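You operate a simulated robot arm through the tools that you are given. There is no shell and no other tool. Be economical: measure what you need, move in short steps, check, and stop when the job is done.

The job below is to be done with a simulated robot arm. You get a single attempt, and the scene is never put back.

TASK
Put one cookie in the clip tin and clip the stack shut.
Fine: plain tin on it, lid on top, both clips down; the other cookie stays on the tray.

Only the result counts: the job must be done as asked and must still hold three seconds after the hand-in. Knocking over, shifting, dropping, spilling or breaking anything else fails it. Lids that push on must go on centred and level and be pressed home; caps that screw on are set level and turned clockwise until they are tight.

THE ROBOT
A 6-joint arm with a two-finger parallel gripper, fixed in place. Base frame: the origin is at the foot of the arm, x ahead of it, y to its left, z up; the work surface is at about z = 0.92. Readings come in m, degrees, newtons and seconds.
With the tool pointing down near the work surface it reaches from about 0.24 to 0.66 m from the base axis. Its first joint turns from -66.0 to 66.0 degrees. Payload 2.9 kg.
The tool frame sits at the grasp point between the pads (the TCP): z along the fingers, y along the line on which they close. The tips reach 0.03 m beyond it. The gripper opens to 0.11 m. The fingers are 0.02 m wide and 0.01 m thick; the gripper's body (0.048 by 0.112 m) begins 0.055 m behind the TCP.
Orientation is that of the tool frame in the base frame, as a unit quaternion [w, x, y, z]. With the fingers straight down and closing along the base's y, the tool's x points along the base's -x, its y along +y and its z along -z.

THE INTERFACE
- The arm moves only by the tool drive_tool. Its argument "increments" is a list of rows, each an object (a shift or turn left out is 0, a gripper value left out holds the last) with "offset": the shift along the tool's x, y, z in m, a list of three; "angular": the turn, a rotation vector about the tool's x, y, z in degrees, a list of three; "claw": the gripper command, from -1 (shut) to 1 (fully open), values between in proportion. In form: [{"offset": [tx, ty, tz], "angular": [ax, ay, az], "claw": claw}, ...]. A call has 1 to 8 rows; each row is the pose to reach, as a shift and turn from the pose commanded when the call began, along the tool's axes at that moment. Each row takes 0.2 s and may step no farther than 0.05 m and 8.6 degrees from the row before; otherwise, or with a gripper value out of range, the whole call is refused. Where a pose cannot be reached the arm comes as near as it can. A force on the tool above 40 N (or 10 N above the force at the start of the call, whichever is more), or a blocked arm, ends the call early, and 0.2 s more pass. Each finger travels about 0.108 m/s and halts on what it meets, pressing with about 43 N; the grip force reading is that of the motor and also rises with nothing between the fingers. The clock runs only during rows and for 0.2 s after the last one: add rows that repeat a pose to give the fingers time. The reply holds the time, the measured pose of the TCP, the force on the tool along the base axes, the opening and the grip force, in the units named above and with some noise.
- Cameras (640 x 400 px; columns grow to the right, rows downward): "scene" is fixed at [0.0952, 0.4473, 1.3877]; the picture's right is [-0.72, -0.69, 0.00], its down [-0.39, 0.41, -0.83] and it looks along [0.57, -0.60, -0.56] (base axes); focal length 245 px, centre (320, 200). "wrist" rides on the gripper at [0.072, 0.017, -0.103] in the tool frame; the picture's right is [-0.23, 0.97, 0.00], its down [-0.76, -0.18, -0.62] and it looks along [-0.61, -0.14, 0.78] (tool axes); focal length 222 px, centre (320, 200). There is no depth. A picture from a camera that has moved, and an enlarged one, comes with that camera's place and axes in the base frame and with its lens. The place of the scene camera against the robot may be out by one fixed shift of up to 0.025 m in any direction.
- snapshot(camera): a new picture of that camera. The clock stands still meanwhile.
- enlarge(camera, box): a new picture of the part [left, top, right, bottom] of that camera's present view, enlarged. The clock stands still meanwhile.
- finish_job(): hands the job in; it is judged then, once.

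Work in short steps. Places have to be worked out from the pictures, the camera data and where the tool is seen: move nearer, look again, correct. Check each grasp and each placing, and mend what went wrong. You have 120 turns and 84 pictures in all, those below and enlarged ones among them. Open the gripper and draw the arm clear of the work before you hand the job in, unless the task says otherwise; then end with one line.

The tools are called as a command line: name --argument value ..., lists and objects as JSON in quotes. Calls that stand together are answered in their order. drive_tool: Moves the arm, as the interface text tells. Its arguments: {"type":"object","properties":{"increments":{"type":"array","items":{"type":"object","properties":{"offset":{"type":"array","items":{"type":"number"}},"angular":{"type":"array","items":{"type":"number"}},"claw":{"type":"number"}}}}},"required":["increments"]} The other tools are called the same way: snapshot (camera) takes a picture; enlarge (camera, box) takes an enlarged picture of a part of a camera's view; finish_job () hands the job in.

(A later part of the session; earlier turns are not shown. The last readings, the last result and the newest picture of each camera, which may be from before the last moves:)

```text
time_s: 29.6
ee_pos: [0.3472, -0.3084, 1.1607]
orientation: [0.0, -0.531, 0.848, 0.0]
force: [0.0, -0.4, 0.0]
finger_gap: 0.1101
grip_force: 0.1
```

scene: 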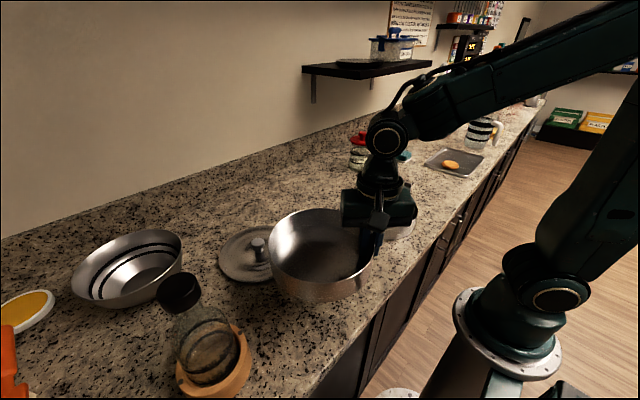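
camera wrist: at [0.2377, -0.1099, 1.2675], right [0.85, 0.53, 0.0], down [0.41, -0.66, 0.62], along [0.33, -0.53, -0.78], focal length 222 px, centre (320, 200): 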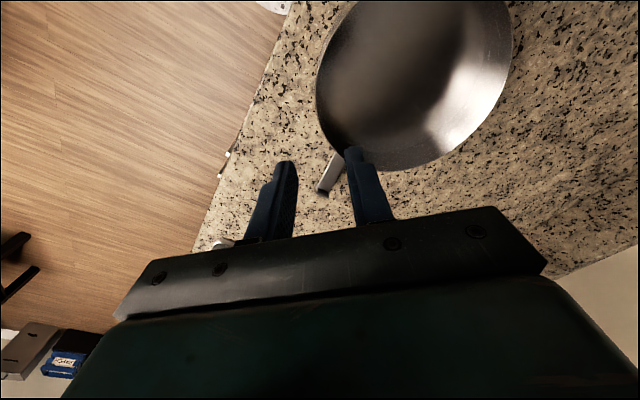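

drive_tool --increments '[{"offset": [0, 0, 0], "angular": [0, 0, -8]}, {"offset": [0, 0, 0.02], "angular": [0, 0, -16]}, {"offset": [0, 0, 0.03], "angular": [0, 0, -24]}, {"offset": [0, 0, 0.04], "angular": [0, 0, -26]}]'

drive_tool --increments '[{"offset": [0, 0, 0.02], "angular": [0, -8, 0]}, {"offset": [0, 0, 0.04], "angular": [0, -16, 0]}, {"offset": [0, 0, 0.06], "angular": [0, -24, 0]}, {"offset": [0, 0, 0.08], "angular": [0, -25, 0]}, {"offset": [0, 0, 0.08], "angular": [0, -25, 0]}]'

snapshot --camera "wrist"

```text
time_s: 30.6
ee_pos: [0.3511, -0.3076, 1.1215]
orientation: [0.0, 0.707, -0.707, 0.0]
force: [-0.9, 0.2, 0.5]
finger_gap: 0.11
grip_force: 0.1
```

```text
time_s: 31.8
ee_pos: [0.3513, -0.3073, 1.0425]
orientation: [0.153, -0.69, 0.691, 0.152]
force: [0.0, 0.1, 0.2]
finger_gap: 0.1102
grip_force: 0.0
```

```text
38 pictures are left
camera wrist: at [0.3331, -0.4189, 1.1063], right [-0.97, 0.21, 0.1], down [0.18, 0.43, 0.89], along [0.14, 0.88, -0.45], focal length 222 px, centre (320, 200)
```

wrist: 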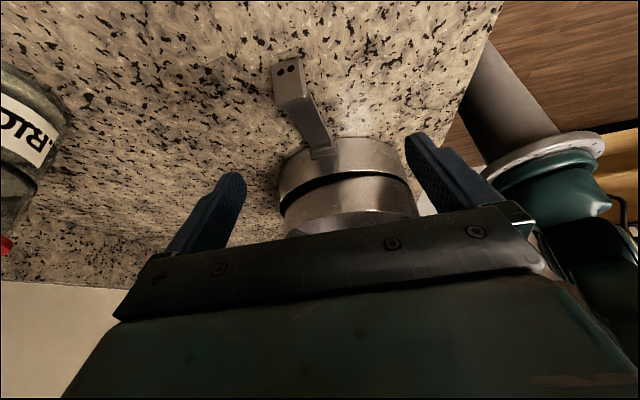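

enlarge --camera "wrist" --box '[265, 110, 435, 240]'

```text
3.08 times, centred on (350, 175) of wrist
camera zoom: at [0.3331, -0.4189, 1.1063], right [-0.97, 0.21, 0.1], down [0.18, 0.43, 0.89], along [0.14, 0.88, -0.45], focal length 684 px, centre (228, 277)
```

zoom: 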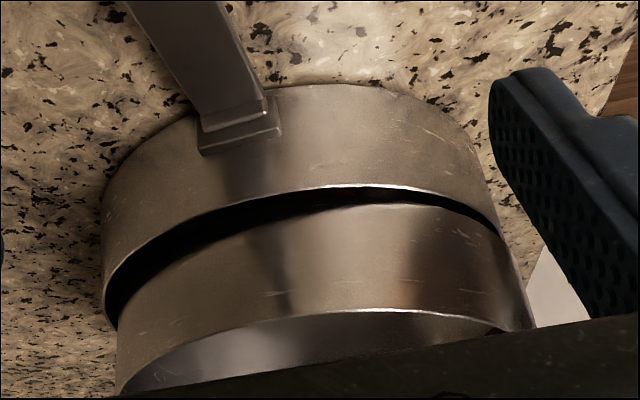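

The view (upside-down) shows a dark step between the tins: the plain tin's foot isn't seated in the clip tin's mouth. One more scene zoom to determine tilt and offset.

enlarge --camera "scene" --box '[354, 180, 414, 240]'

```text
6.67 times, centred on (384, 210) of scene
camera zoom: at [0.0952, 0.4473, 1.3877], right [-0.72, -0.69, 0.0], down [-0.39, 0.41, -0.83], along [0.57, -0.6, -0.56], focal length 1634 px, centre (-107, 133)
```

zoom: 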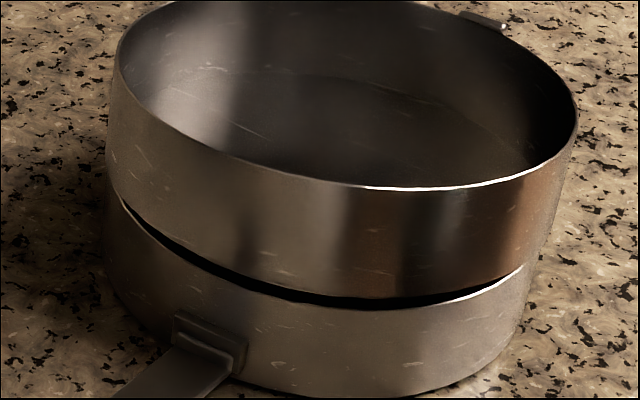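

I'll regrip the plain tin squarely at its −y wall and re-seat it with small corrections. First untilt the tool and rise.

drive_tool --increments '[{"angular": [0, 8, 0]}, {"angular": [0, 16, 0]}, {"angular": [0, 24, 0]}, {"angular": [0, 25, 0]}]'

drive_tool --increments '[{"offset": [0, 0, -0.04], "angular": [0, 0, 8]}, {"offset": [0, 0, -0.07], "angular": [0, 0, 16]}, {"offset": [-0.02, 0, -0.07], "angular": [0, 0, 24]}, {"offset": [-0.04, 0, -0.07], "angular": [0, 0, 32]}, {"offset": [-0.06, 0, -0.07], "angular": [0, 0, 40]}, {"offset": [-0.08, 0, -0.07], "angular": [0, 0, 48]}, {"offset": [-0.1, 0, -0.07], "angular": [0, 0, 56]}, {"offset": [-0.1, 0, -0.07], "angular": [0, 0, 64]}]'

drive_tool --increments '[{"angular": [0, 0, 8], "claw": -0.1}, {"angular": [0, 0, 16]}, {"angular": [0, 0, 24]}, {"angular": [0, 0, 26]}, {"angular": [0, 0, 26]}]'

snapshot --camera "wrist"

```text
time_s: 32.8
ee_pos: [0.3507, -0.3068, 1.0424]
orientation: [0.001, 0.708, -0.706, 0.001]
force: [-0.2, 0.2, 0.0]
finger_gap: 0.1098
grip_force: 0.1
```

```text
time_s: 34.6
ee_pos: [0.3511, -0.2073, 1.1125]
orientation: [0.0, -0.224, 0.975, 0.0]
force: [-0.3, 0.2, -0.9]
finger_gap: 0.11
grip_force: 0.1
```

```text
time_s: 35.8
ee_pos: [0.3495, -0.2074, 1.1123]
orientation: [0.0, 0.001, 1.0, 0.0]
force: [0.6, -1.1, -0.6]
finger_gap: 0.0497
grip_force: 0.0
```

```text
35 pictures are left
camera wrist: at [0.2772, -0.1925, 1.2163], right [0.23, 0.97, 0.0], down [0.76, -0.18, 0.62], along [0.61, -0.14, -0.78], focal length 222 px, centre (320, 200)
```

wrist: 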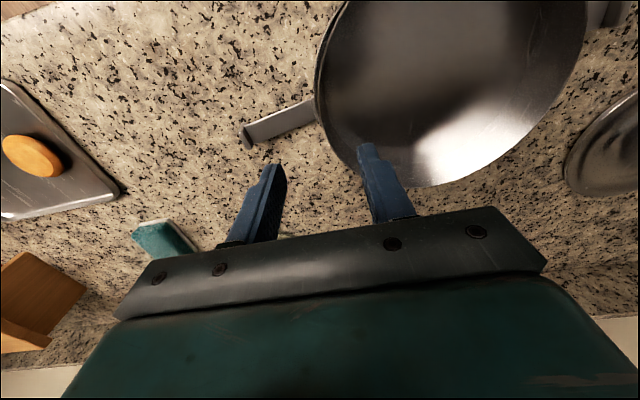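

The plain tin's wall is at y≈−0.201, giving its centre ≈(0.349,−0.108): it needs to go ~6–8 mm toward −y. Grip the wall.

drive_tool --increments '[{"offset": [0, 0.006, 0.03]}, {"offset": [0, 0.006, 0.07]}, {"offset": [0, 0.006, 0.103]}, {"offset": [0, 0.006, 0.103]}, {"offset": [0, 0.006, 0.103], "claw": -1}, {"offset": [0, 0.006, 0.103], "claw": -1}, {"offset": [0, 0.006, 0.103], "claw": -1}]'

enlarge --camera "scene" --box '[350, 170, 420, 240]'

```text
time_s: 37.4
ee_pos: [0.3503, -0.2021, 1.0093]
orientation: [0.001, 0.0, 1.0, 0.0]
force: [1.0, 0.7, 12.0]
finger_gap: 0.011
grip_force: 43.5
```

```text
5.71 times, centred on (385, 205) of scene
camera zoom: at [0.095, 0.4474, 1.3877], right [-0.72, -0.69, 0.0], down [-0.39, 0.41, -0.83], along [0.57, -0.6, -0.56], focal length 1400 px, centre (-51, 171)
```

zoom: 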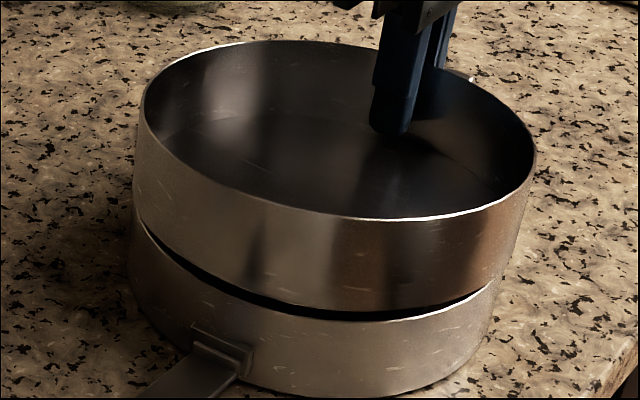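

Lift it ~1 cm to check how it hangs and measure against the clip tin.

drive_tool --increments '[{"offset": [0, 0, -0.008]}, {"offset": [0, 0, -0.02]}, {"offset": [0, 0, -0.02]}]'

enlarge --camera "scene" --box '[350, 170, 420, 240]'

```text
time_s: 38.2
ee_pos: [0.3506, -0.2022, 1.029]
orientation: [0.0, 0.001, 1.0, 0.0]
force: [0.0, -0.3, -2.2]
finger_gap: 0.0087
grip_force: 43.3
```

```text
5.71 times, centred on (385, 205) of scene
camera zoom: at [0.0952, 0.4473, 1.3877], right [-0.72, -0.69, 0.0], down [-0.39, 0.41, -0.83], along [0.57, -0.6, -0.56], focal length 1400 px, centre (-51, 171)
```

zoom: 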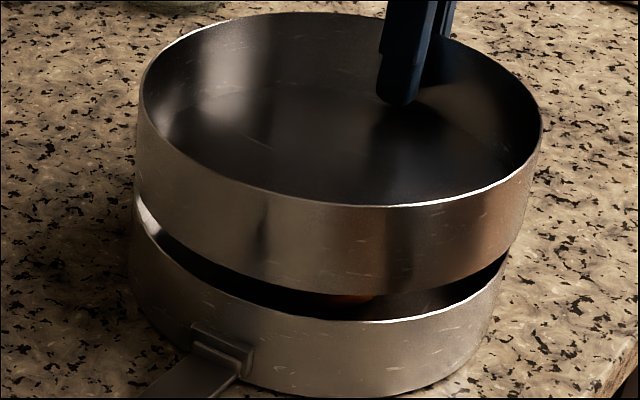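

Measurements agree: the plain tin is ~6 mm too far +y and ~2 mm too far −x. Shift and lower gently.

drive_tool --increments '[{"offset": [-0.002, -0.006, 0]}, {"offset": [-0.002, -0.006, 0.01]}, {"offset": [-0.002, -0.006, 0.016]}, {"offset": [-0.002, -0.006, 0.02]}]'

enlarge --camera "scene" --box '[350, 170, 420, 240]'

```text
time_s: 39.2
ee_pos: [0.3527, -0.2084, 1.011]
orientation: [0.002, 0.0, 1.0, -0.001]
force: [-5.4, -3.4, 18.7]
finger_gap: 0.0091
grip_force: 43.0
```

```text
5.71 times, centred on (385, 205) of scene
camera zoom: at [0.0948, 0.4473, 1.3877], right [-0.72, -0.69, 0.0], down [-0.39, 0.41, -0.83], along [0.57, -0.6, -0.56], focal length 1400 px, centre (-51, 171)
```

zoom: 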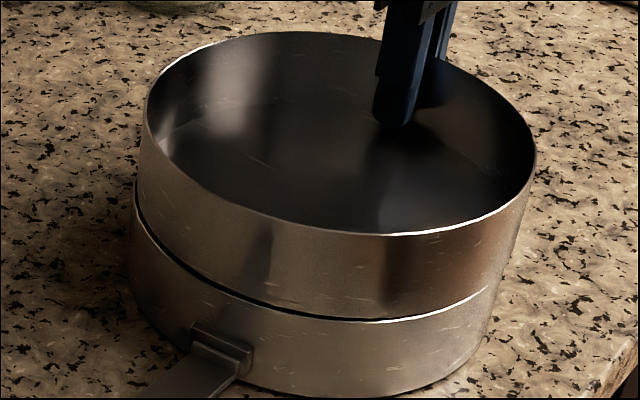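

Contact with lateral reaction (−x,−y). Shift a couple of mm along that reaction, keeping light contact, and watch for it to drop.

drive_tool --increments '[{"offset": [0.001, -0.001, -0.001]}, {"offset": [0.002, -0.0015, 0]}, {"offset": [0.002, -0.0015, 0.0]}]'

```text
time_s: 40.0
ee_pos: [0.3501, -0.2089, 1.0107]
orientation: [0.002, -0.001, 1.0, -0.001]
force: [9.3, 3.4, 26.2]
finger_gap: 0.0089
grip_force: 43.4
```

enlarge --camera "scene" --box '[355, 190, 415, 240]'

```text
8.00 times, centred on (385, 215) of scene
camera zoom: at [0.0951, 0.4476, 1.3876], right [-0.72, -0.69, 0.0], down [-0.39, 0.41, -0.83], along [0.57, -0.6, -0.56], focal length 1960 px, centre (-200, 80)
```

zoom: 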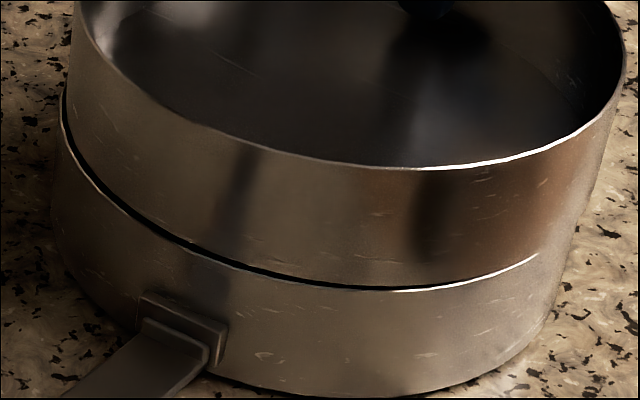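

Still not fully seated (thin gap mostly at left/front). Do a small spiral with light pressure so the foot can find the mouth.

drive_tool --increments '[{"offset": [-0.001, 0.001, -0.0005]}, {"offset": [-0.003, 0.001, -0.0005]}, {"offset": [-0.003, -0.001, -0.0005]}, {"offset": [-0.001, -0.002, -0.0005]}, {"offset": [0.001, -0.001, -0.0005]}, {"offset": [0.001, 0.002, -0.0005]}, {"offset": [-0.001, 0.003, -0.0005]}, {"offset": [-0.001, 0.001, 0]}]'

enlarge --camera "scene" --box '[355, 190, 415, 240]'

```text
time_s: 41.8
ee_pos: [0.3501, -0.2082, 1.0081]
orientation: [0.0, 0.001, 1.0, 0.001]
force: [-7.3, 1.4, 23.4]
finger_gap: 0.0085
grip_force: 42.9
```

```text
8.00 times, centred on (385, 215) of scene
camera zoom: at [0.0947, 0.4475, 1.3876], right [-0.72, -0.69, 0.0], down [-0.39, 0.41, -0.83], along [0.57, -0.6, -0.56], focal length 1960 px, centre (-200, 80)
```

zoom: 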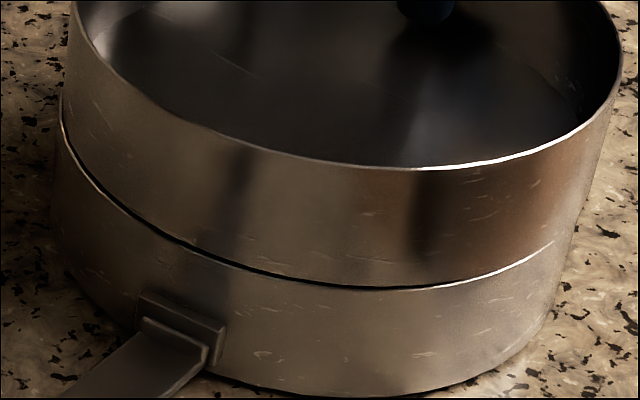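

It dropped 2.6 mm and the seam closed. Press a little more to confirm it bottoms out.

drive_tool --increments '[{"offset": [0.0005, 0, 0.001]}, {"offset": [0.001, 0.0, 0.001]}, {"offset": [0.001, 0.001, 0.001]}, {"offset": [0.0, 0.0005, 0.001]}]'

```text
time_s: 42.8
ee_pos: [0.3509, -0.2082, 1.0074]
orientation: [0.001, 0.001, 1.0, -0.001]
force: [-4.5, -0.3, 23.7]
finger_gap: 0.0089
grip_force: 43.8
```

Bottomed out. Release and rise a bit, then inspect.

drive_tool --increments '[{"offset": [0, 0, -0.001], "claw": -0.6}, {"offset": [0, 0, -0.001], "claw": -0.45}, {"offset": [0, 0, -0.001], "claw": -0.45}, {"offset": [0, 0, -0.04]}, {"offset": [0, 0, -0.08]}, {"offset": [0, 0, -0.1]}]'

enlarge --camera "scene" --box '[350, 170, 420, 240]'

```text
time_s: 44.2
ee_pos: [0.3506, -0.2086, 1.1095]
orientation: [0.0, 0.0, 1.0, 0.0]
force: [-0.8, 0.0, 0.5]
finger_gap: 0.0302
grip_force: 0.1
```

```text
5.71 times, centred on (385, 205) of scene
camera zoom: at [0.0951, 0.4473, 1.3877], right [-0.72, -0.69, 0.0], down [-0.39, 0.41, -0.83], along [0.57, -0.6, -0.56], focal length 1400 px, centre (-51, 171)
```

zoom: 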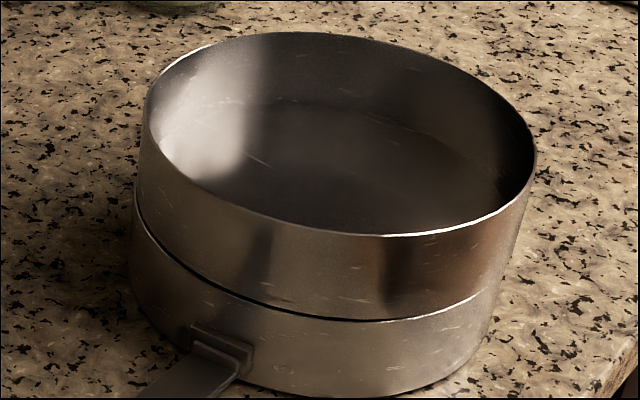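

enlarge --camera "scene" --box '[356, 200, 414, 236]'

```text
11.03 times, centred on (385, 218) of scene
camera zoom: at [0.0951, 0.4473, 1.3877], right [-0.72, -0.69, 0.0], down [-0.39, 0.41, -0.83], along [0.57, -0.6, -0.56], focal length 2704 px, centre (-397, 1)
```

zoom: 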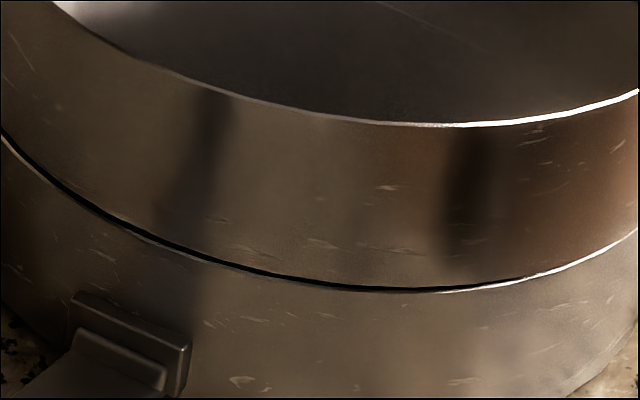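

Seam is thin and uniform; stack level. Now go to the lid for a look.

drive_tool --increments '[{"offset": [0, 0.03, -0.04]}, {"offset": [0, 0.08, -0.06], "claw": 0.2}, {"offset": [0, 0.13, -0.06]}, {"offset": [0, 0.18, -0.06]}, {"offset": [-0.01, 0.23, -0.06]}, {"offset": [-0.02, 0.28, -0.06]}, {"offset": [-0.03, 0.33, -0.06]}, {"offset": [-0.04, 0.38, -0.06]}]'

drive_tool --increments '[{"offset": [-0.02, 0.03, 0.02]}, {"offset": [-0.03, 0.06, 0.03]}, {"offset": [-0.03, 0.06, 0.03]}]'

snapshot --camera "wrist"

```text
refused: row 2 steps farther than a row can; nothing moved
```

```text
time_s: 45.0
ee_pos: [0.3801, -0.1501, 1.0787]
orientation: [0.0, 0.0, 1.0, 0.0]
force: [0.2, 0.0, -1.4]
finger_gap: 0.0304
grip_force: 0.1
```

```text
27 pictures are left
camera wrist: at [0.3072, -0.1343, 1.1833], right [0.23, 0.97, 0.0], down [0.76, -0.18, 0.62], along [0.61, -0.14, -0.78], focal length 222 px, centre (320, 200)
```

wrist: 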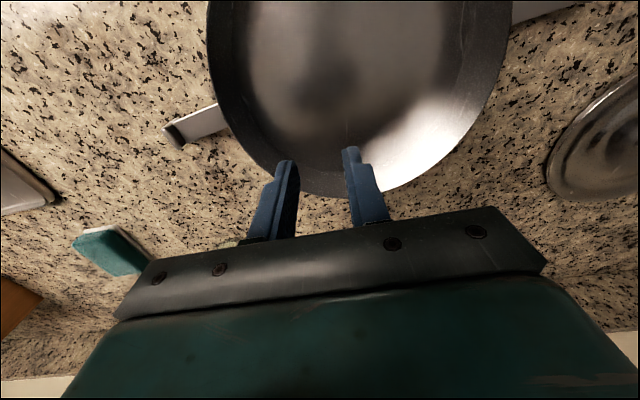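

The first row set was refused (step slightly too long) but the short move was harmless (tips above the rim). Rise and go to the lid properly.

drive_tool --increments '[{"offset": [0, 0.0, -0.04]}, {"offset": [0, 0.03, -0.07], "claw": 0.2}, {"offset": [0, 0.078, -0.07]}, {"offset": [0, 0.126, -0.07]}, {"offset": [0, 0.174, -0.07]}, {"offset": [0, 0.222, -0.07]}, {"offset": [-0.005, 0.27, -0.07]}, {"offset": [-0.01, 0.315, -0.07]}]'

drive_tool --increments '[{"offset": [0, 0.045, 0.01]}, {"offset": [-0.01, 0.065, 0.02]}, {"offset": [-0.01, 0.065, 0.02]}]'

snapshot --camera "wrist"

```text
time_s: 46.8
ee_pos: [0.3874, 0.166, 1.1479]
orientation: [0.0, 0.002, 1.0, 0.0]
force: [0.3, 1.3, 0.3]
finger_gap: 0.0659
grip_force: 0.2
```

```text
time_s: 47.6
ee_pos: [0.3996, 0.2323, 1.1289]
orientation: [0.0, 0.0, 1.0, 0.0]
force: [0.2, 0.2, 1.3]
finger_gap: 0.066
grip_force: 0.0
```

```text
26 pictures are left
camera wrist: at [0.3278, 0.2473, 1.2331], right [0.23, 0.97, 0.0], down [0.76, -0.18, 0.62], along [0.61, -0.14, -0.78], focal length 222 px, centre (320, 200)
```

wrist: 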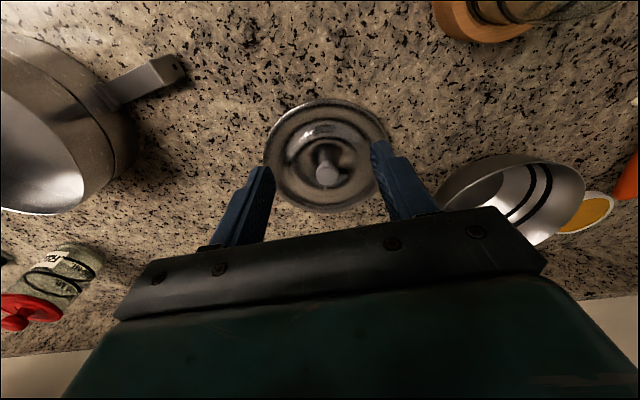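

Lid centre ≈(0.477,0.221), knob top z≈0.98. Approach above the knob and re-look.

drive_tool --increments '[{"offset": [-0.03, -0.004, 0.02]}, {"offset": [-0.06, -0.008, 0.04]}, {"offset": [-0.078, -0.011, 0.07]}, {"offset": [-0.078, -0.011, 0.07]}]'

snapshot --camera "wrist"

```text
time_s: 48.6
ee_pos: [0.4803, 0.2209, 1.0601]
orientation: [0.0, 0.0, 1.0, 0.0]
force: [-0.3, -0.3, -1.1]
finger_gap: 0.0661
grip_force: 0.0
```

```text
25 pictures are left
camera wrist: at [0.4079, 0.2363, 1.1636], right [0.23, 0.97, 0.0], down [0.76, -0.18, 0.62], along [0.61, -0.14, -0.78], focal length 222 px, centre (320, 200)
```

wrist: 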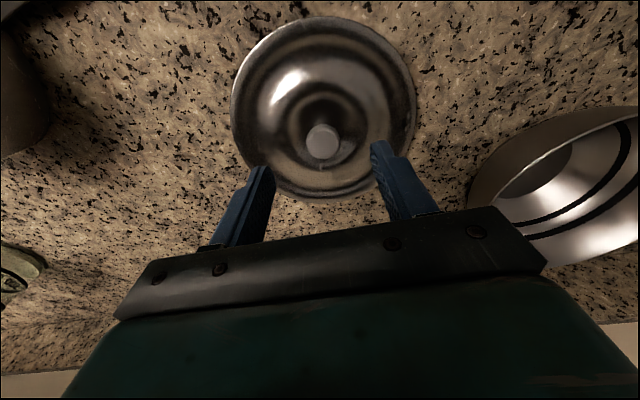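

Two-view triangulation puts lid centre at (0.4995,0.217) with knob top z≈0.954. Move over it, lower, and verify.

drive_tool --increments '[{"offset": [-0.019, -0.004, 0.02]}, {"offset": [-0.019, -0.004, 0.06]}, {"offset": [-0.019, -0.004, 0.06]}]'

snapshot --camera "wrist"

```text
time_s: 49.4
ee_pos: [0.5007, 0.2177, 0.9976]
orientation: [0.0, 0.0, 1.0, 0.0]
force: [0.5, 0.1, -0.2]
finger_gap: 0.0659
grip_force: 0.1
```

```text
24 pictures are left
camera wrist: at [0.4273, 0.2327, 1.102], right [0.23, 0.97, 0.0], down [0.76, -0.18, 0.62], along [0.61, -0.14, -0.78], focal length 222 px, centre (320, 200)
```

wrist: 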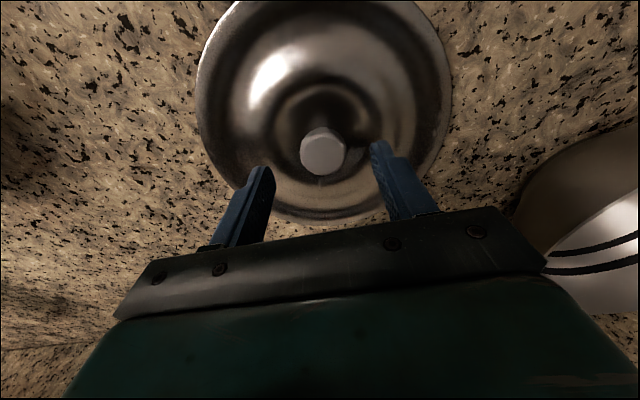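

Confirmed. Descend and grip the knob.

drive_tool --increments '[{"offset": [0.001, 0, 0.015]}, {"offset": [0.001, 0, 0.03]}, {"offset": [0.001, 0, 0.03], "claw": -1}, {"offset": [0.001, 0, 0.03], "claw": -1}, {"offset": [0.001, 0, 0.03], "claw": -1}]'

```text
time_s: 50.6
ee_pos: [0.4969, 0.2167, 0.9707]
orientation: [0.001, 0.0, 1.0, 0.0]
force: [0.8, 0.6, -0.1]
finger_gap: 0.0327
grip_force: 42.6
```

Knob held. Lift.

drive_tool --increments '[{"offset": [0, 0, -0.03]}, {"offset": [0, 0, -0.07]}, {"offset": [0, 0, -0.11]}, {"offset": [0, 0, -0.14]}, {"offset": [0, 0, -0.14]}]'

drive_tool --increments '[{"offset": [0.018, -0.042, 0]}, {"offset": [0.037, -0.084, 0]}, {"offset": [0.056, -0.126, 0]}, {"offset": [0.074, -0.168, 0]}, {"offset": [0.093, -0.21, 0]}, {"offset": [0.111, -0.252, 0]}, {"offset": [0.13, -0.293, 0]}, {"offset": [0.148, -0.334, 0]}]'

drive_tool --increments '[{"offset": [0, 0, 0.02]}, {"offset": [0, 0, 0.025]}]'

enlarge --camera "scene" --box '[350, 160, 430, 240]'

```text
time_s: 51.8
ee_pos: [0.4943, 0.2179, 1.1086]
orientation: [0.0, -0.001, 1.0, -0.001]
force: [0.4, -0.3, -1.0]
finger_gap: 0.0329
grip_force: 43.5
```

```text
time_s: 53.6
ee_pos: [0.3476, -0.1161, 1.107]
orientation: [0.0, -0.002, 1.0, 0.0]
force: [0.1, -1.0, -1.4]
finger_gap: 0.0331
grip_force: 42.8
```

```text
time_s: 54.2
ee_pos: [0.349, -0.1169, 1.0837]
orientation: [0.0, 0.0, 1.0, 0.0]
force: [0.3, 0.1, -1.3]
finger_gap: 0.0329
grip_force: 42.8
```

```text
5.00 times, centred on (390, 200) of scene
camera zoom: at [0.0952, 0.4473, 1.3877], right [-0.72, -0.69, 0.0], down [-0.39, 0.41, -0.83], along [0.57, -0.6, -0.56], focal length 1225 px, centre (-30, 200)
```

zoom: 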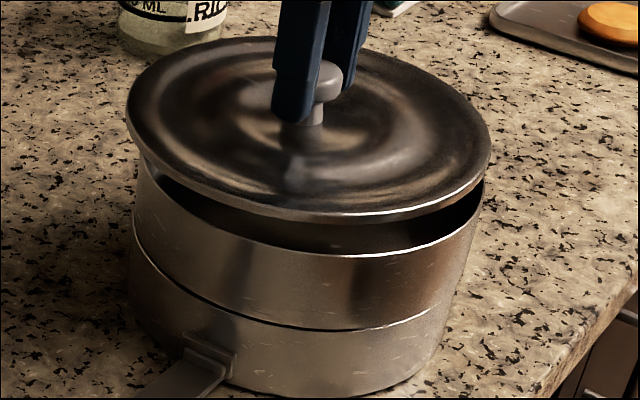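

Lid is roughly centred. Lower close to the rim and compare again.

drive_tool --increments '[{"offset": [0, 0, 0.008]}, {"offset": [0, 0, 0.013]}, {"offset": [0, 0, 0.015]}]'

enlarge --camera "scene" --box '[350, 160, 430, 240]'

```text
time_s: 55.0
ee_pos: [0.3495, -0.1164, 1.0692]
orientation: [0.002, 0.0, 1.0, -0.001]
force: [-4.6, 0.8, 13.4]
finger_gap: 0.0328
grip_force: 43.0
```

```text
5.00 times, centred on (390, 200) of scene
camera zoom: at [0.0948, 0.4474, 1.3877], right [-0.72, -0.69, 0.0], down [-0.39, 0.41, -0.83], along [0.57, -0.6, -0.56], focal length 1225 px, centre (-30, 200)
```

zoom: 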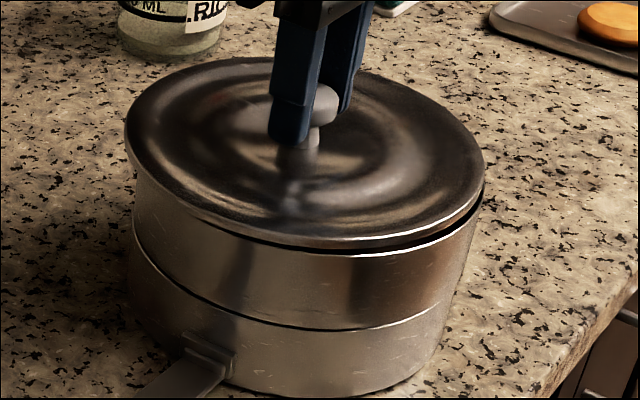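

Contact; the lid overhangs to the left (+x,+y) a bit, and the reaction is −x. Shift ~2 mm and spiral with light pressure.

drive_tool --increments '[{"offset": [0.001, -0.001, 0]}, {"offset": [0.002, -0.001, 0.001]}, {"offset": [0.003, -0.001, 0.001]}, {"offset": [0.003, -0.003, 0.001]}, {"offset": [0.002, -0.003, 0.001]}, {"offset": [0.001, -0.002, 0.001]}, {"offset": [0.002, -0.001, 0.001]}, {"offset": [0.002, -0.0015, 0.001]}]'

enlarge --camera "scene" --box '[350, 160, 430, 240]'

```text
time_s: 56.8
ee_pos: [0.3468, -0.1186, 1.0668]
orientation: [-0.001, 0.0, 1.0, 0.0]
force: [-0.2, -2.1, 2.1]
finger_gap: 0.0329
grip_force: 43.1
```

```text
5.00 times, centred on (390, 200) of scene
camera zoom: at [0.0951, 0.4473, 1.3877], right [-0.72, -0.69, 0.0], down [-0.39, 0.41, -0.83], along [0.57, -0.6, -0.56], focal length 1225 px, centre (-30, 200)
```

zoom: 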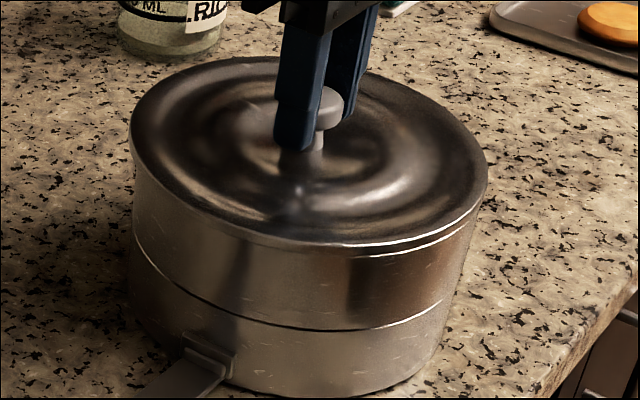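

It dropped in and looks flush. Press it home.

drive_tool --increments '[{"offset": [0, 0, 0.001]}, {"offset": [0, 0, 0.002]}, {"offset": [0, 0, 0.003]}, {"offset": [0, 0, 0.004]}]'

enlarge --camera "scene" --box '[350, 170, 415, 240]'

```text
time_s: 57.8
ee_pos: [0.3476, -0.1194, 1.065]
orientation: [0.002, 0.0, 1.0, 0.0]
force: [-4.2, 3.5, 29.6]
finger_gap: 0.0329
grip_force: 42.8
```

```text
5.71 times, centred on (382, 205) of scene
camera zoom: at [0.0947, 0.4475, 1.3876], right [-0.72, -0.69, 0.0], down [-0.39, 0.41, -0.83], along [0.57, -0.6, -0.56], focal length 1400 px, centre (-37, 171)
```

zoom: 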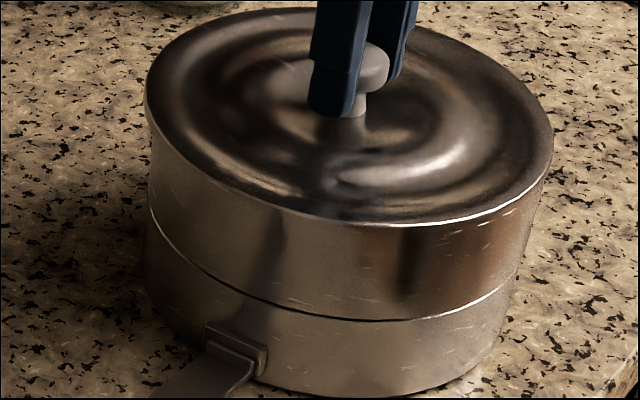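

Lid is flush and pressed home. Release the knob and rise, then go round to the −y clip.

drive_tool --increments '[{"offset": [0, 0, -0.003], "claw": 0.1}, {"offset": [0, 0, -0.003], "claw": 0.1}, {"offset": [0, 0, -0.04]}, {"offset": [0, 0, -0.08]}, {"offset": [0, -0.03, -0.1]}, {"offset": [0, -0.07, -0.1]}, {"offset": [0, -0.11, -0.1]}, {"offset": [-0.005, -0.15, -0.1]}]'

drive_tool --increments '[{"offset": [0, -0.01, 0], "angular": [0, 0, -8]}, {"offset": [0, -0.02, 0], "angular": [0, 0, -16]}, {"offset": [0, -0.03, 0], "angular": [0, 0, -24]}, {"offset": [0, -0.04, 0], "angular": [0, 0, -32]}, {"offset": [0, -0.05, 0], "angular": [0, 0, -40]}, {"offset": [0, -0.06, 0], "angular": [0, 0, -48]}, {"offset": [0, -0.06, 0], "angular": [0, 0, -56]}, {"offset": [0, -0.06, 0], "angular": [0, 0, -64]}]'

drive_tool --increments '[{"angular": [0, 0, -7]}, {"angular": [0, 0, -14]}, {"angular": [0, 0, -21]}, {"angular": [0, 0, -21]}]'

snapshot --camera "wrist"

```text
time_s: 59.6
ee_pos: [0.3498, -0.2681, 1.1646]
orientation: [0.0, 0.0, 1.0, 0.0]
force: [0.3, 0.1, -0.9]
finger_gap: 0.0605
grip_force: 0.0
```

```text
time_s: 61.4
ee_pos: [0.3512, -0.3284, 1.1636]
orientation: [0.0, -0.531, 0.847, 0.0]
force: [0.1, 0.1, -0.6]
finger_gap: 0.0604
grip_force: 0.0
```

```text
time_s: 62.4
ee_pos: [0.3507, -0.3282, 1.1627]
orientation: [0.0, -0.676, 0.737, -0.001]
force: [0.3, -2.0, -0.2]
finger_gap: 0.0605
grip_force: 0.1
```

```text
19 pictures are left
camera wrist: at [0.3283, -0.401, 1.268], right [-0.95, 0.31, 0.0], down [0.24, 0.74, 0.62], along [0.19, 0.59, -0.78], focal length 222 px, centre (320, 200)
```

wrist: 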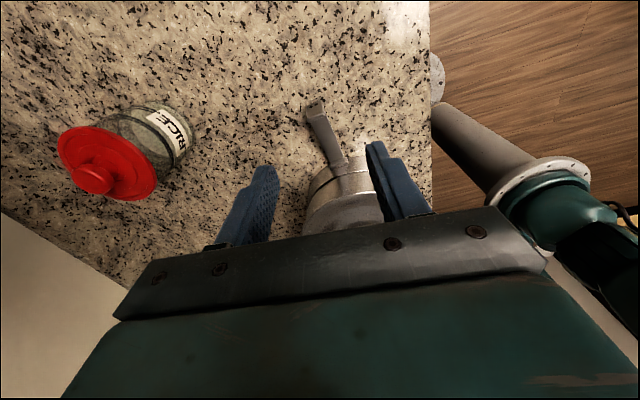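

enlarge --camera "wrist" --box '[270, 80, 400, 200]'

```text
3.33 times, centred on (335, 140) of wrist
camera zoom: at [0.3283, -0.401, 1.268], right [-0.95, 0.31, 0.0], down [0.24, 0.74, 0.62], along [0.19, 0.59, -0.78], focal length 740 px, centre (270, 400)
```

zoom: 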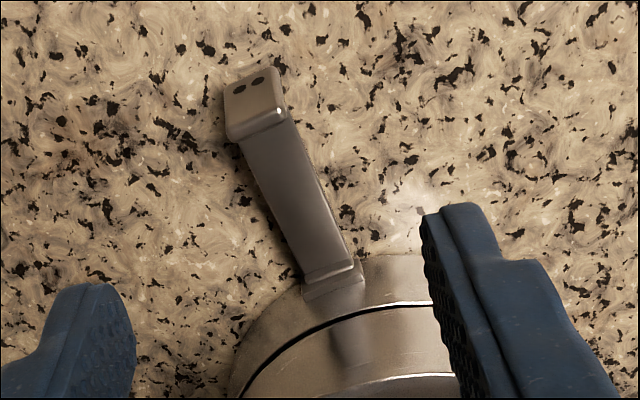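

Two-view triangulation of the −y clip: hinge ≈(y −0.215, z 0.942), strap end ≈(0.364,−0.319, z 0.93), hook lip up to z 0.96, so the strap lies almost flat. Plan: pinch the strap sides near the end and swing it up about the hinge. Align above it first.

drive_tool --increments '[{"offset": [-0.006, -0.004, 0.04], "angular": [0, 0, -4]}, {"offset": [-0.012, -0.008, 0.08], "angular": [0, 0, -8]}, {"offset": [-0.019, -0.0117, 0.12], "angular": [0, 0, -10]}, {"offset": [-0.019, -0.0117, 0.14], "angular": [0, 0, -10]}, {"offset": [-0.019, -0.0117, 0.14], "angular": [0, 0, -10]}]'

snapshot --camera "wrist"

```text
time_s: 63.6
ee_pos: [0.3645, -0.3115, 1.0229]
orientation: [0.0, 0.737, -0.675, 0.0]
force: [-0.8, 0.4, 0.4]
finger_gap: 0.0605
grip_force: 0.1
```

```text
17 pictures are left
camera wrist: at [0.3536, -0.3865, 1.127], right [-0.99, 0.14, 0.0], down [0.11, 0.77, 0.62], along [0.09, 0.62, -0.78], focal length 222 px, centre (320, 200)
```

wrist: 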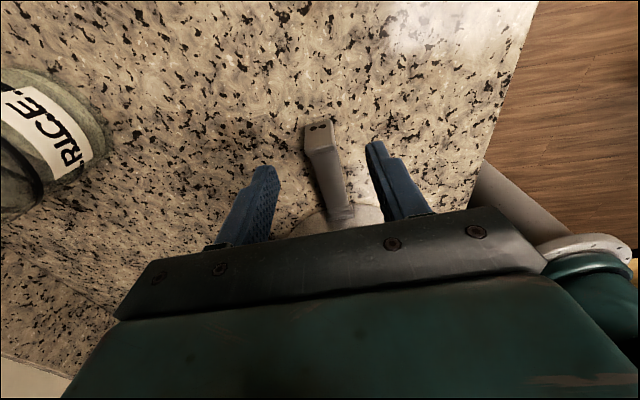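

Hook is centred between the fingers. Descend and pinch.

drive_tool --increments '[{"offset": [0, 0, 0.04]}, {"offset": [0, 0, 0.0665]}, {"offset": [0, 0, 0.0665], "claw": -1}, {"offset": [0, 0, 0.0665], "claw": -1}, {"offset": [0, 0, 0.0665], "claw": -1}]'

```text
time_s: 64.8
ee_pos: [0.3639, -0.3113, 0.9578]
orientation: [0.0, 0.737, -0.676, 0.0]
force: [-0.4, 0.0, 1.1]
finger_gap: 0.0254
grip_force: 43.4
```

Strap pinched (25.4 mm wide). Swing it up along an arc about the hinge to ~45° first.

drive_tool --increments '[{"offset": [-0.0008, 0, -0.0126]}, {"offset": [-0.0033, 0, -0.025]}, {"offset": [-0.0074, 0, -0.037]}, {"offset": [-0.0129, 0, -0.0483]}, {"offset": [-0.02, 0, -0.0588]}, {"offset": [-0.0283, 0, -0.0682]}]'

enlarge --camera "scene" --box '[350, 140, 440, 240]'

```text
time_s: 66.2
ee_pos: [0.3621, -0.2834, 1.0261]
orientation: [0.001, 0.737, -0.676, 0.0]
force: [0.7, 0.0, -7.6]
finger_gap: 0.0252
grip_force: 43.3
```

```text
4.00 times, centred on (395, 190) of scene
camera zoom: at [0.0952, 0.4473, 1.3877], right [-0.72, -0.69, 0.0], down [-0.39, 0.41, -0.83], along [0.57, -0.6, -0.56], focal length 980 px, centre (20, 240)
```

zoom: 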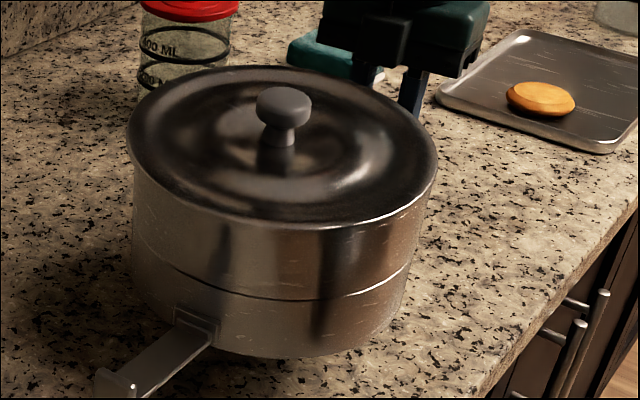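

Clip is following; stack undisturbed. Continue to ~78°.

drive_tool --increments '[{"offset": [-0.0063, 0, -0.0056]}, {"offset": [-0.0129, 0, -0.0108]}, {"offset": [-0.02, 0, -0.0153]}, {"offset": [-0.0275, 0, -0.0192]}, {"offset": [-0.0353, 0, -0.0224]}, {"offset": [-0.0433, 0, -0.025]}, {"offset": [-0.048, 0, -0.0262]}]'

snapshot --camera "wrist"

```text
time_s: 67.8
ee_pos: [0.3577, -0.2349, 1.0501]
orientation: [0.0, 0.737, -0.676, 0.0]
force: [0.2, 0.5, -7.3]
finger_gap: 0.0251
grip_force: 42.9
```

```text
15 pictures are left
camera wrist: at [0.3473, -0.3101, 1.1558], right [-0.99, 0.14, 0.0], down [0.11, 0.77, 0.62], along [0.09, 0.62, -0.78], focal length 222 px, centre (320, 200)
```

wrist: 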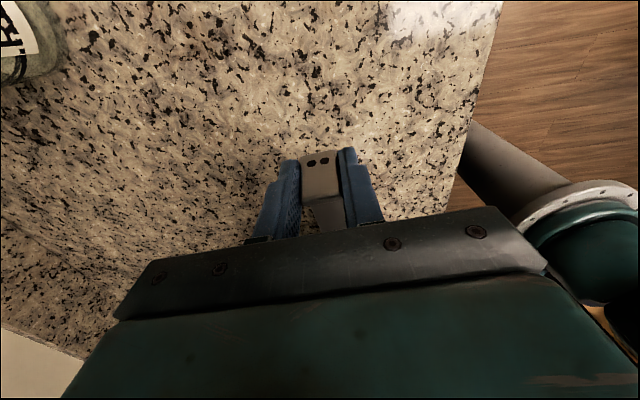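

enlarge --camera "scene" --box '[360, 150, 430, 220]'

enlarge --camera "wrist" --box '[260, 120, 390, 240]'

```text
5.71 times, centred on (395, 185) of scene
camera zoom: at [0.0952, 0.4473, 1.3877], right [-0.72, -0.69, 0.0], down [-0.39, 0.41, -0.83], along [0.57, -0.6, -0.56], focal length 1400 px, centre (-109, 286)
```

zoom: 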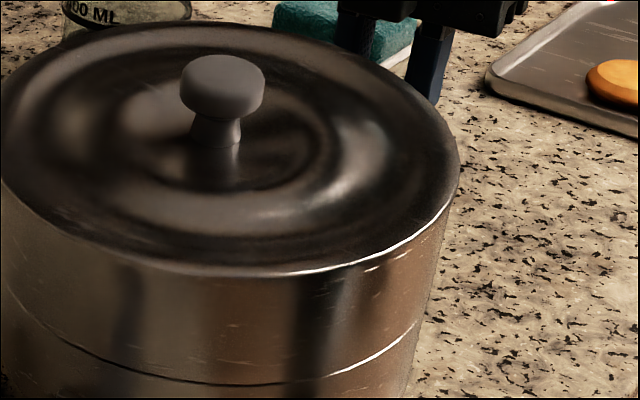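

```text
3.33 times, centred on (325, 180) of wrist
camera zoom: at [0.3473, -0.3101, 1.1558], right [-0.99, 0.14, 0.0], down [0.11, 0.77, 0.62], along [0.09, 0.62, -0.78], focal length 740 px, centre (303, 267)
```

zoom: 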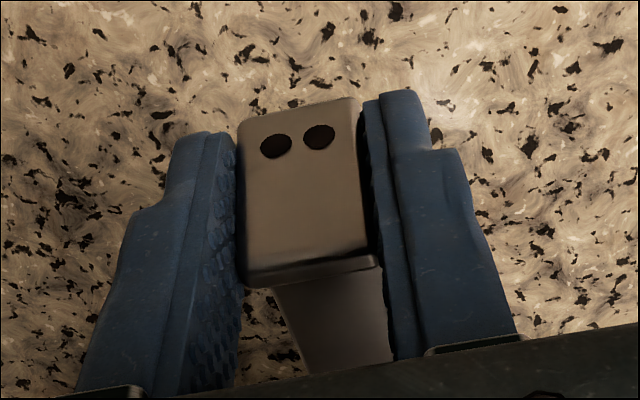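

The pictures reveal that the whole stack has been lifted (the pads held the clip rigidly, hanging load ≈7.3 N), rather than the hinge turning. I set it back gently along the reverse path.

drive_tool --increments '[{"offset": [0.025, 0, 0.0]}, {"offset": [0.05, 0, 0.0]}, {"offset": [0.0763, 0, 0.02]}, {"offset": [0.0763, 0, 0.05]}, {"offset": [0.0763, 0, 0.075]}, {"offset": [0.0763, 0, 0.088]}, {"offset": [0.0763, 0, 0.0925]}, {"offset": [0.0763, 0, 0.0942]}]'

enlarge --camera "scene" --box '[350, 160, 430, 240]'

```text
time_s: 69.6
ee_pos: [0.3644, -0.3131, 0.9589]
orientation: [0.001, 0.737, -0.676, 0.002]
force: [2.3, -7.4, 13.1]
finger_gap: 0.0251
grip_force: 43.3
```

```text
5.00 times, centred on (390, 200) of scene
camera zoom: at [0.0951, 0.4472, 1.3877], right [-0.72, -0.69, 0.0], down [-0.39, 0.41, -0.83], along [0.57, -0.6, -0.56], focal length 1225 px, centre (-30, 200)
```

zoom: 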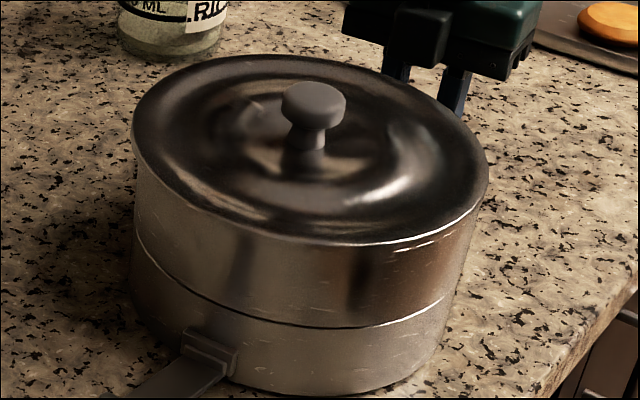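

The stack is back in place, intact. New approach: grip the clip with the tool tilted inward and rotate the tool together with the clip about the hinge. Release and back off first.

drive_tool --increments '[{"offset": [0, 0, 0], "claw": 0.1}, {"offset": [0, 0, 0], "claw": 0.1}, {"offset": [0, 0, -0.04]}, {"offset": [0.01, 0, -0.07]}]'

drive_tool --increments '[{"angular": [0, -8, 0]}, {"angular": [0, -16, 0]}, {"angular": [0, -24, 0]}, {"angular": [0, -32, 0]}, {"angular": [0, -40, 0]}, {"angular": [0, -40, 0]}]'

snapshot --camera "wrist"

```text
time_s: 70.6
ee_pos: [0.3672, -0.3207, 1.0273]
orientation: [0.0, 0.737, -0.676, -0.001]
force: [0.0, -0.8, 0.4]
finger_gap: 0.0603
grip_force: 0.1
```

```text
time_s: 72.0
ee_pos: [0.3325, -0.2702, 0.9808]
orientation: [-0.231, 0.693, -0.635, -0.251]
force: [-0.3, -0.5, -0.7]
finger_gap: 0.0608
grip_force: 0.1
out of reach, approached as far as the arm can: row 3, 4, 5, 6
```

```text
11 pictures are left
camera wrist: at [0.3255, -0.3945, 1.0152], right [-0.99, 0.09, 0.14], down [0.16, 0.2, 0.97], along [0.06, 0.98, -0.21], focal length 222 px, centre (320, 200)
```

wrist: 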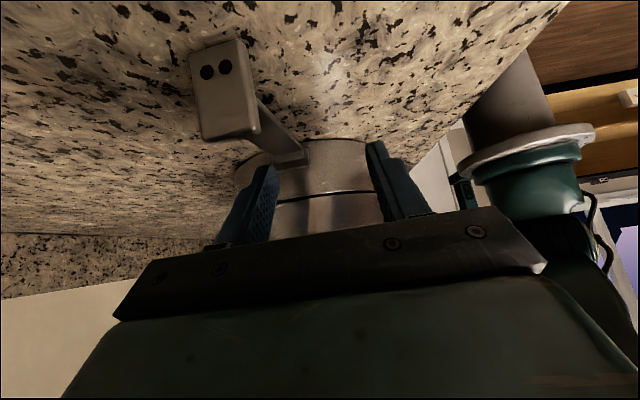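

That tilt is out of reach at this spot. Raise the tool and reduce the tilt.

drive_tool --increments '[{"offset": [-0.02, 0, -0.024], "angular": [0, 4, 0]}, {"offset": [-0.039, 0, -0.046], "angular": [0, 12, 0]}, {"offset": [-0.045, 0, -0.054], "angular": [0, 20, 0]}, {"offset": [-0.045, 0, -0.054], "angular": [0, 20, 0]}]'

```text
time_s: 73.0
ee_pos: [0.3333, -0.2697, 1.052]
orientation: [-0.116, 0.727, -0.665, -0.128]
force: [0.2, 0.6, 0.6]
finger_gap: 0.0606
grip_force: 0.1
```

Tilt limit is about 20°. I set a 15° inward tilt and hover over the clip end.

drive_tool --increments '[{"offset": [0.016, -0.009, 0.001], "angular": [0, 2, 0]}, {"offset": [0.033, -0.019, 0.002], "angular": [0, 4, 0]}, {"offset": [0.0494, -0.0279, 0.0033], "angular": [0, 5, 0]}, {"offset": [0.0494, -0.0279, 0.0033], "angular": [0, 5, 0]}]'

snapshot --camera "wrist"

```text
time_s: 74.0
ee_pos: [0.3636, -0.3137, 1.031]
orientation: [-0.087, 0.731, -0.67, -0.095]
force: [0.0, 0.1, 0.2]
finger_gap: 0.0605
grip_force: 0.0
```

```text
10 pictures are left
camera wrist: at [0.3554, -0.4123, 1.1142], right [-0.99, 0.13, 0.06], down [0.13, 0.59, 0.8], along [0.07, 0.8, -0.6], focal length 222 px, centre (320, 200)
```

wrist: 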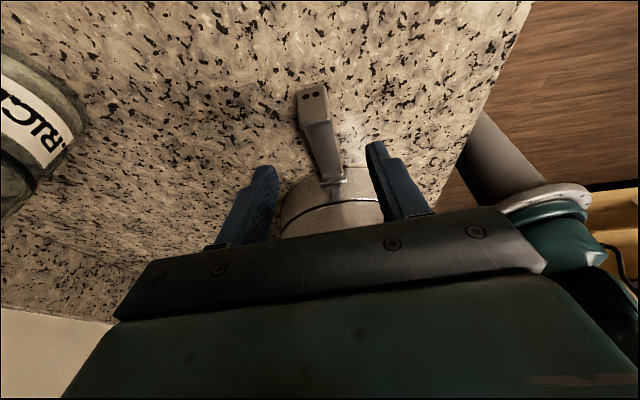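

Clip centred (shifted ~3 mm outward by the set-down). Descend at this tilt and pinch.

drive_tool --increments '[{"offset": [0.01, 0, 0.035]}, {"offset": [0.021, 0, 0.0695]}, {"offset": [0.021, 0, 0.0695]}, {"offset": [0.021, 0, 0.0695], "claw": -1}, {"offset": [0.021, 0, 0.0695], "claw": -1}, {"offset": [0.021, 0, 0.0695], "claw": -1}]'

```text
time_s: 75.4
ee_pos: [0.3625, -0.3143, 0.9589]
orientation: [-0.088, 0.731, -0.67, -0.097]
force: [0.0, -0.1, 0.0]
finger_gap: 0.0255
grip_force: 42.8
```

Pinched. Rotate tool and clip together 40° about the hinge (≈ y −0.218, z 0.942).

drive_tool --increments '[{"offset": [-0.0066, 0, -0.012], "angular": [0, 8, 0]}, {"offset": [-0.0148, 0, -0.0229], "angular": [0, 16, 0]}, {"offset": [-0.0246, 0, -0.0325], "angular": [0, 24, 0]}, {"offset": [-0.0355, 0, -0.0408], "angular": [0, 32, 0]}, {"offset": [-0.0475, 0, -0.0475], "angular": [0, 40, 0]}]'

enlarge --camera "scene" --box '[350, 160, 430, 240]'

```text
time_s: 76.6
ee_pos: [0.361, -0.2811, 1.0191]
orientation: [0.147, 0.719, -0.66, 0.161]
force: [-0.6, 1.4, -0.4]
finger_gap: 0.0253
grip_force: 42.9
```

```text
5.00 times, centred on (390, 200) of scene
camera zoom: at [0.0952, 0.4473, 1.3877], right [-0.72, -0.69, 0.0], down [-0.39, 0.41, -0.83], along [0.57, -0.6, -0.56], focal length 1225 px, centre (-30, 200)
```

zoom: 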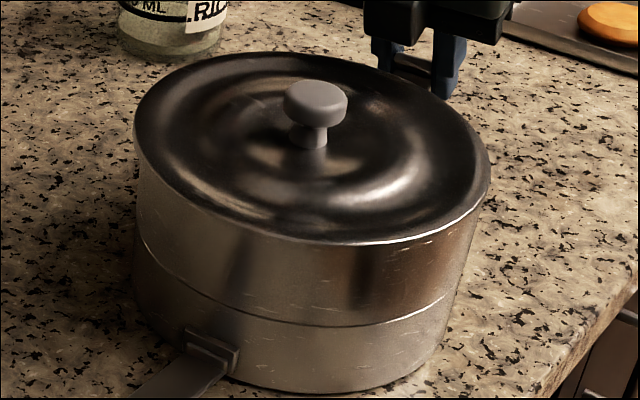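

Works: no load, stack unmoved, hinge turns freely. Continue to 72° total.

drive_tool --increments '[{"offset": [-0.0067, 0, -0.012], "angular": [0, 8, 0]}, {"offset": [-0.0147, 0, -0.023], "angular": [0, 16, 0]}, {"offset": [-0.0245, 0, -0.0326], "angular": [0, 24, 0]}, {"offset": [-0.0355, 0, -0.0409], "angular": [0, 32, 0]}]'

enlarge --camera "scene" --box '[350, 150, 430, 240]'

```text
time_s: 77.6
ee_pos: [0.359, -0.2356, 1.046]
orientation: [0.314, 0.646, -0.6, 0.352]
force: [0.0, -1.0, 22.2]
finger_gap: 0.0251
grip_force: 43.2
stopped in row 4: the force on the tool passed its limit (the readings are from after the stop); the commanded pose is now the measured one
```

```text
4.44 times, centred on (390, 195) of scene
camera zoom: at [0.0949, 0.4473, 1.3877], right [-0.72, -0.69, 0.0], down [-0.39, 0.41, -0.83], along [0.57, -0.6, -0.56], focal length 1089 px, centre (9, 222)
```

zoom: 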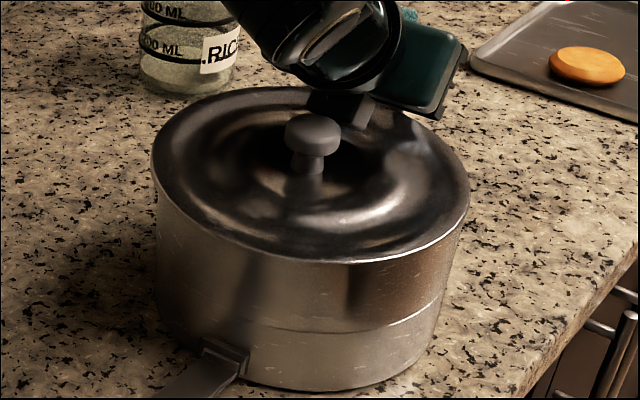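

snapshot --camera "wrist"

```text
7 pictures are left
camera wrist: at [0.3352, -0.1937, 1.1653], right [-0.98, 0.04, -0.21], down [0.1, 0.95, -0.28], along [0.18, -0.3, -0.94], focal length 222 px, centre (320, 200)
```

wrist: 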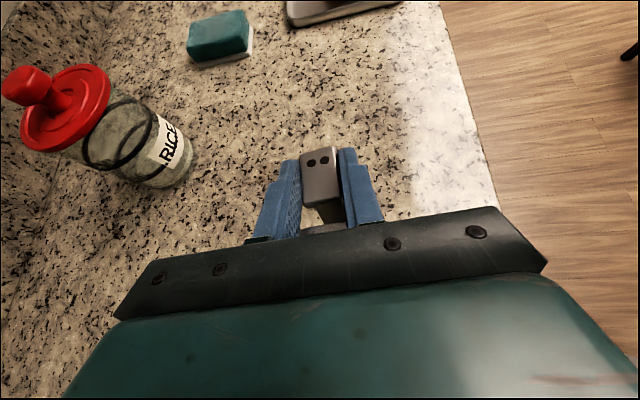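

The 22 N reading fits a slight radius error (pushing down along the strap; refined hinge ≈ y −0.214, z 0.949). Relieve a little and rotate 6° more about the refined hinge.

drive_tool --increments '[{"offset": [0.0017, 0, -0.0012], "angular": [0, 0, 0]}, {"offset": [-0.0005, 0, -0.006], "angular": [0, 3, 0]}, {"offset": [-0.0026, 0, -0.0106], "angular": [0, 6, 0]}]'

```text
time_s: 78.2
ee_pos: [0.3577, -0.234, 1.0518]
orientation: [0.324, 0.637, -0.596, 0.365]
force: [-1.6, 0.4, 24.3]
finger_gap: 0.0251
grip_force: 43.0
stopped in row 2: the force on the tool passed its limit (the readings are from after the stop); the commanded pose is now the measured one
```

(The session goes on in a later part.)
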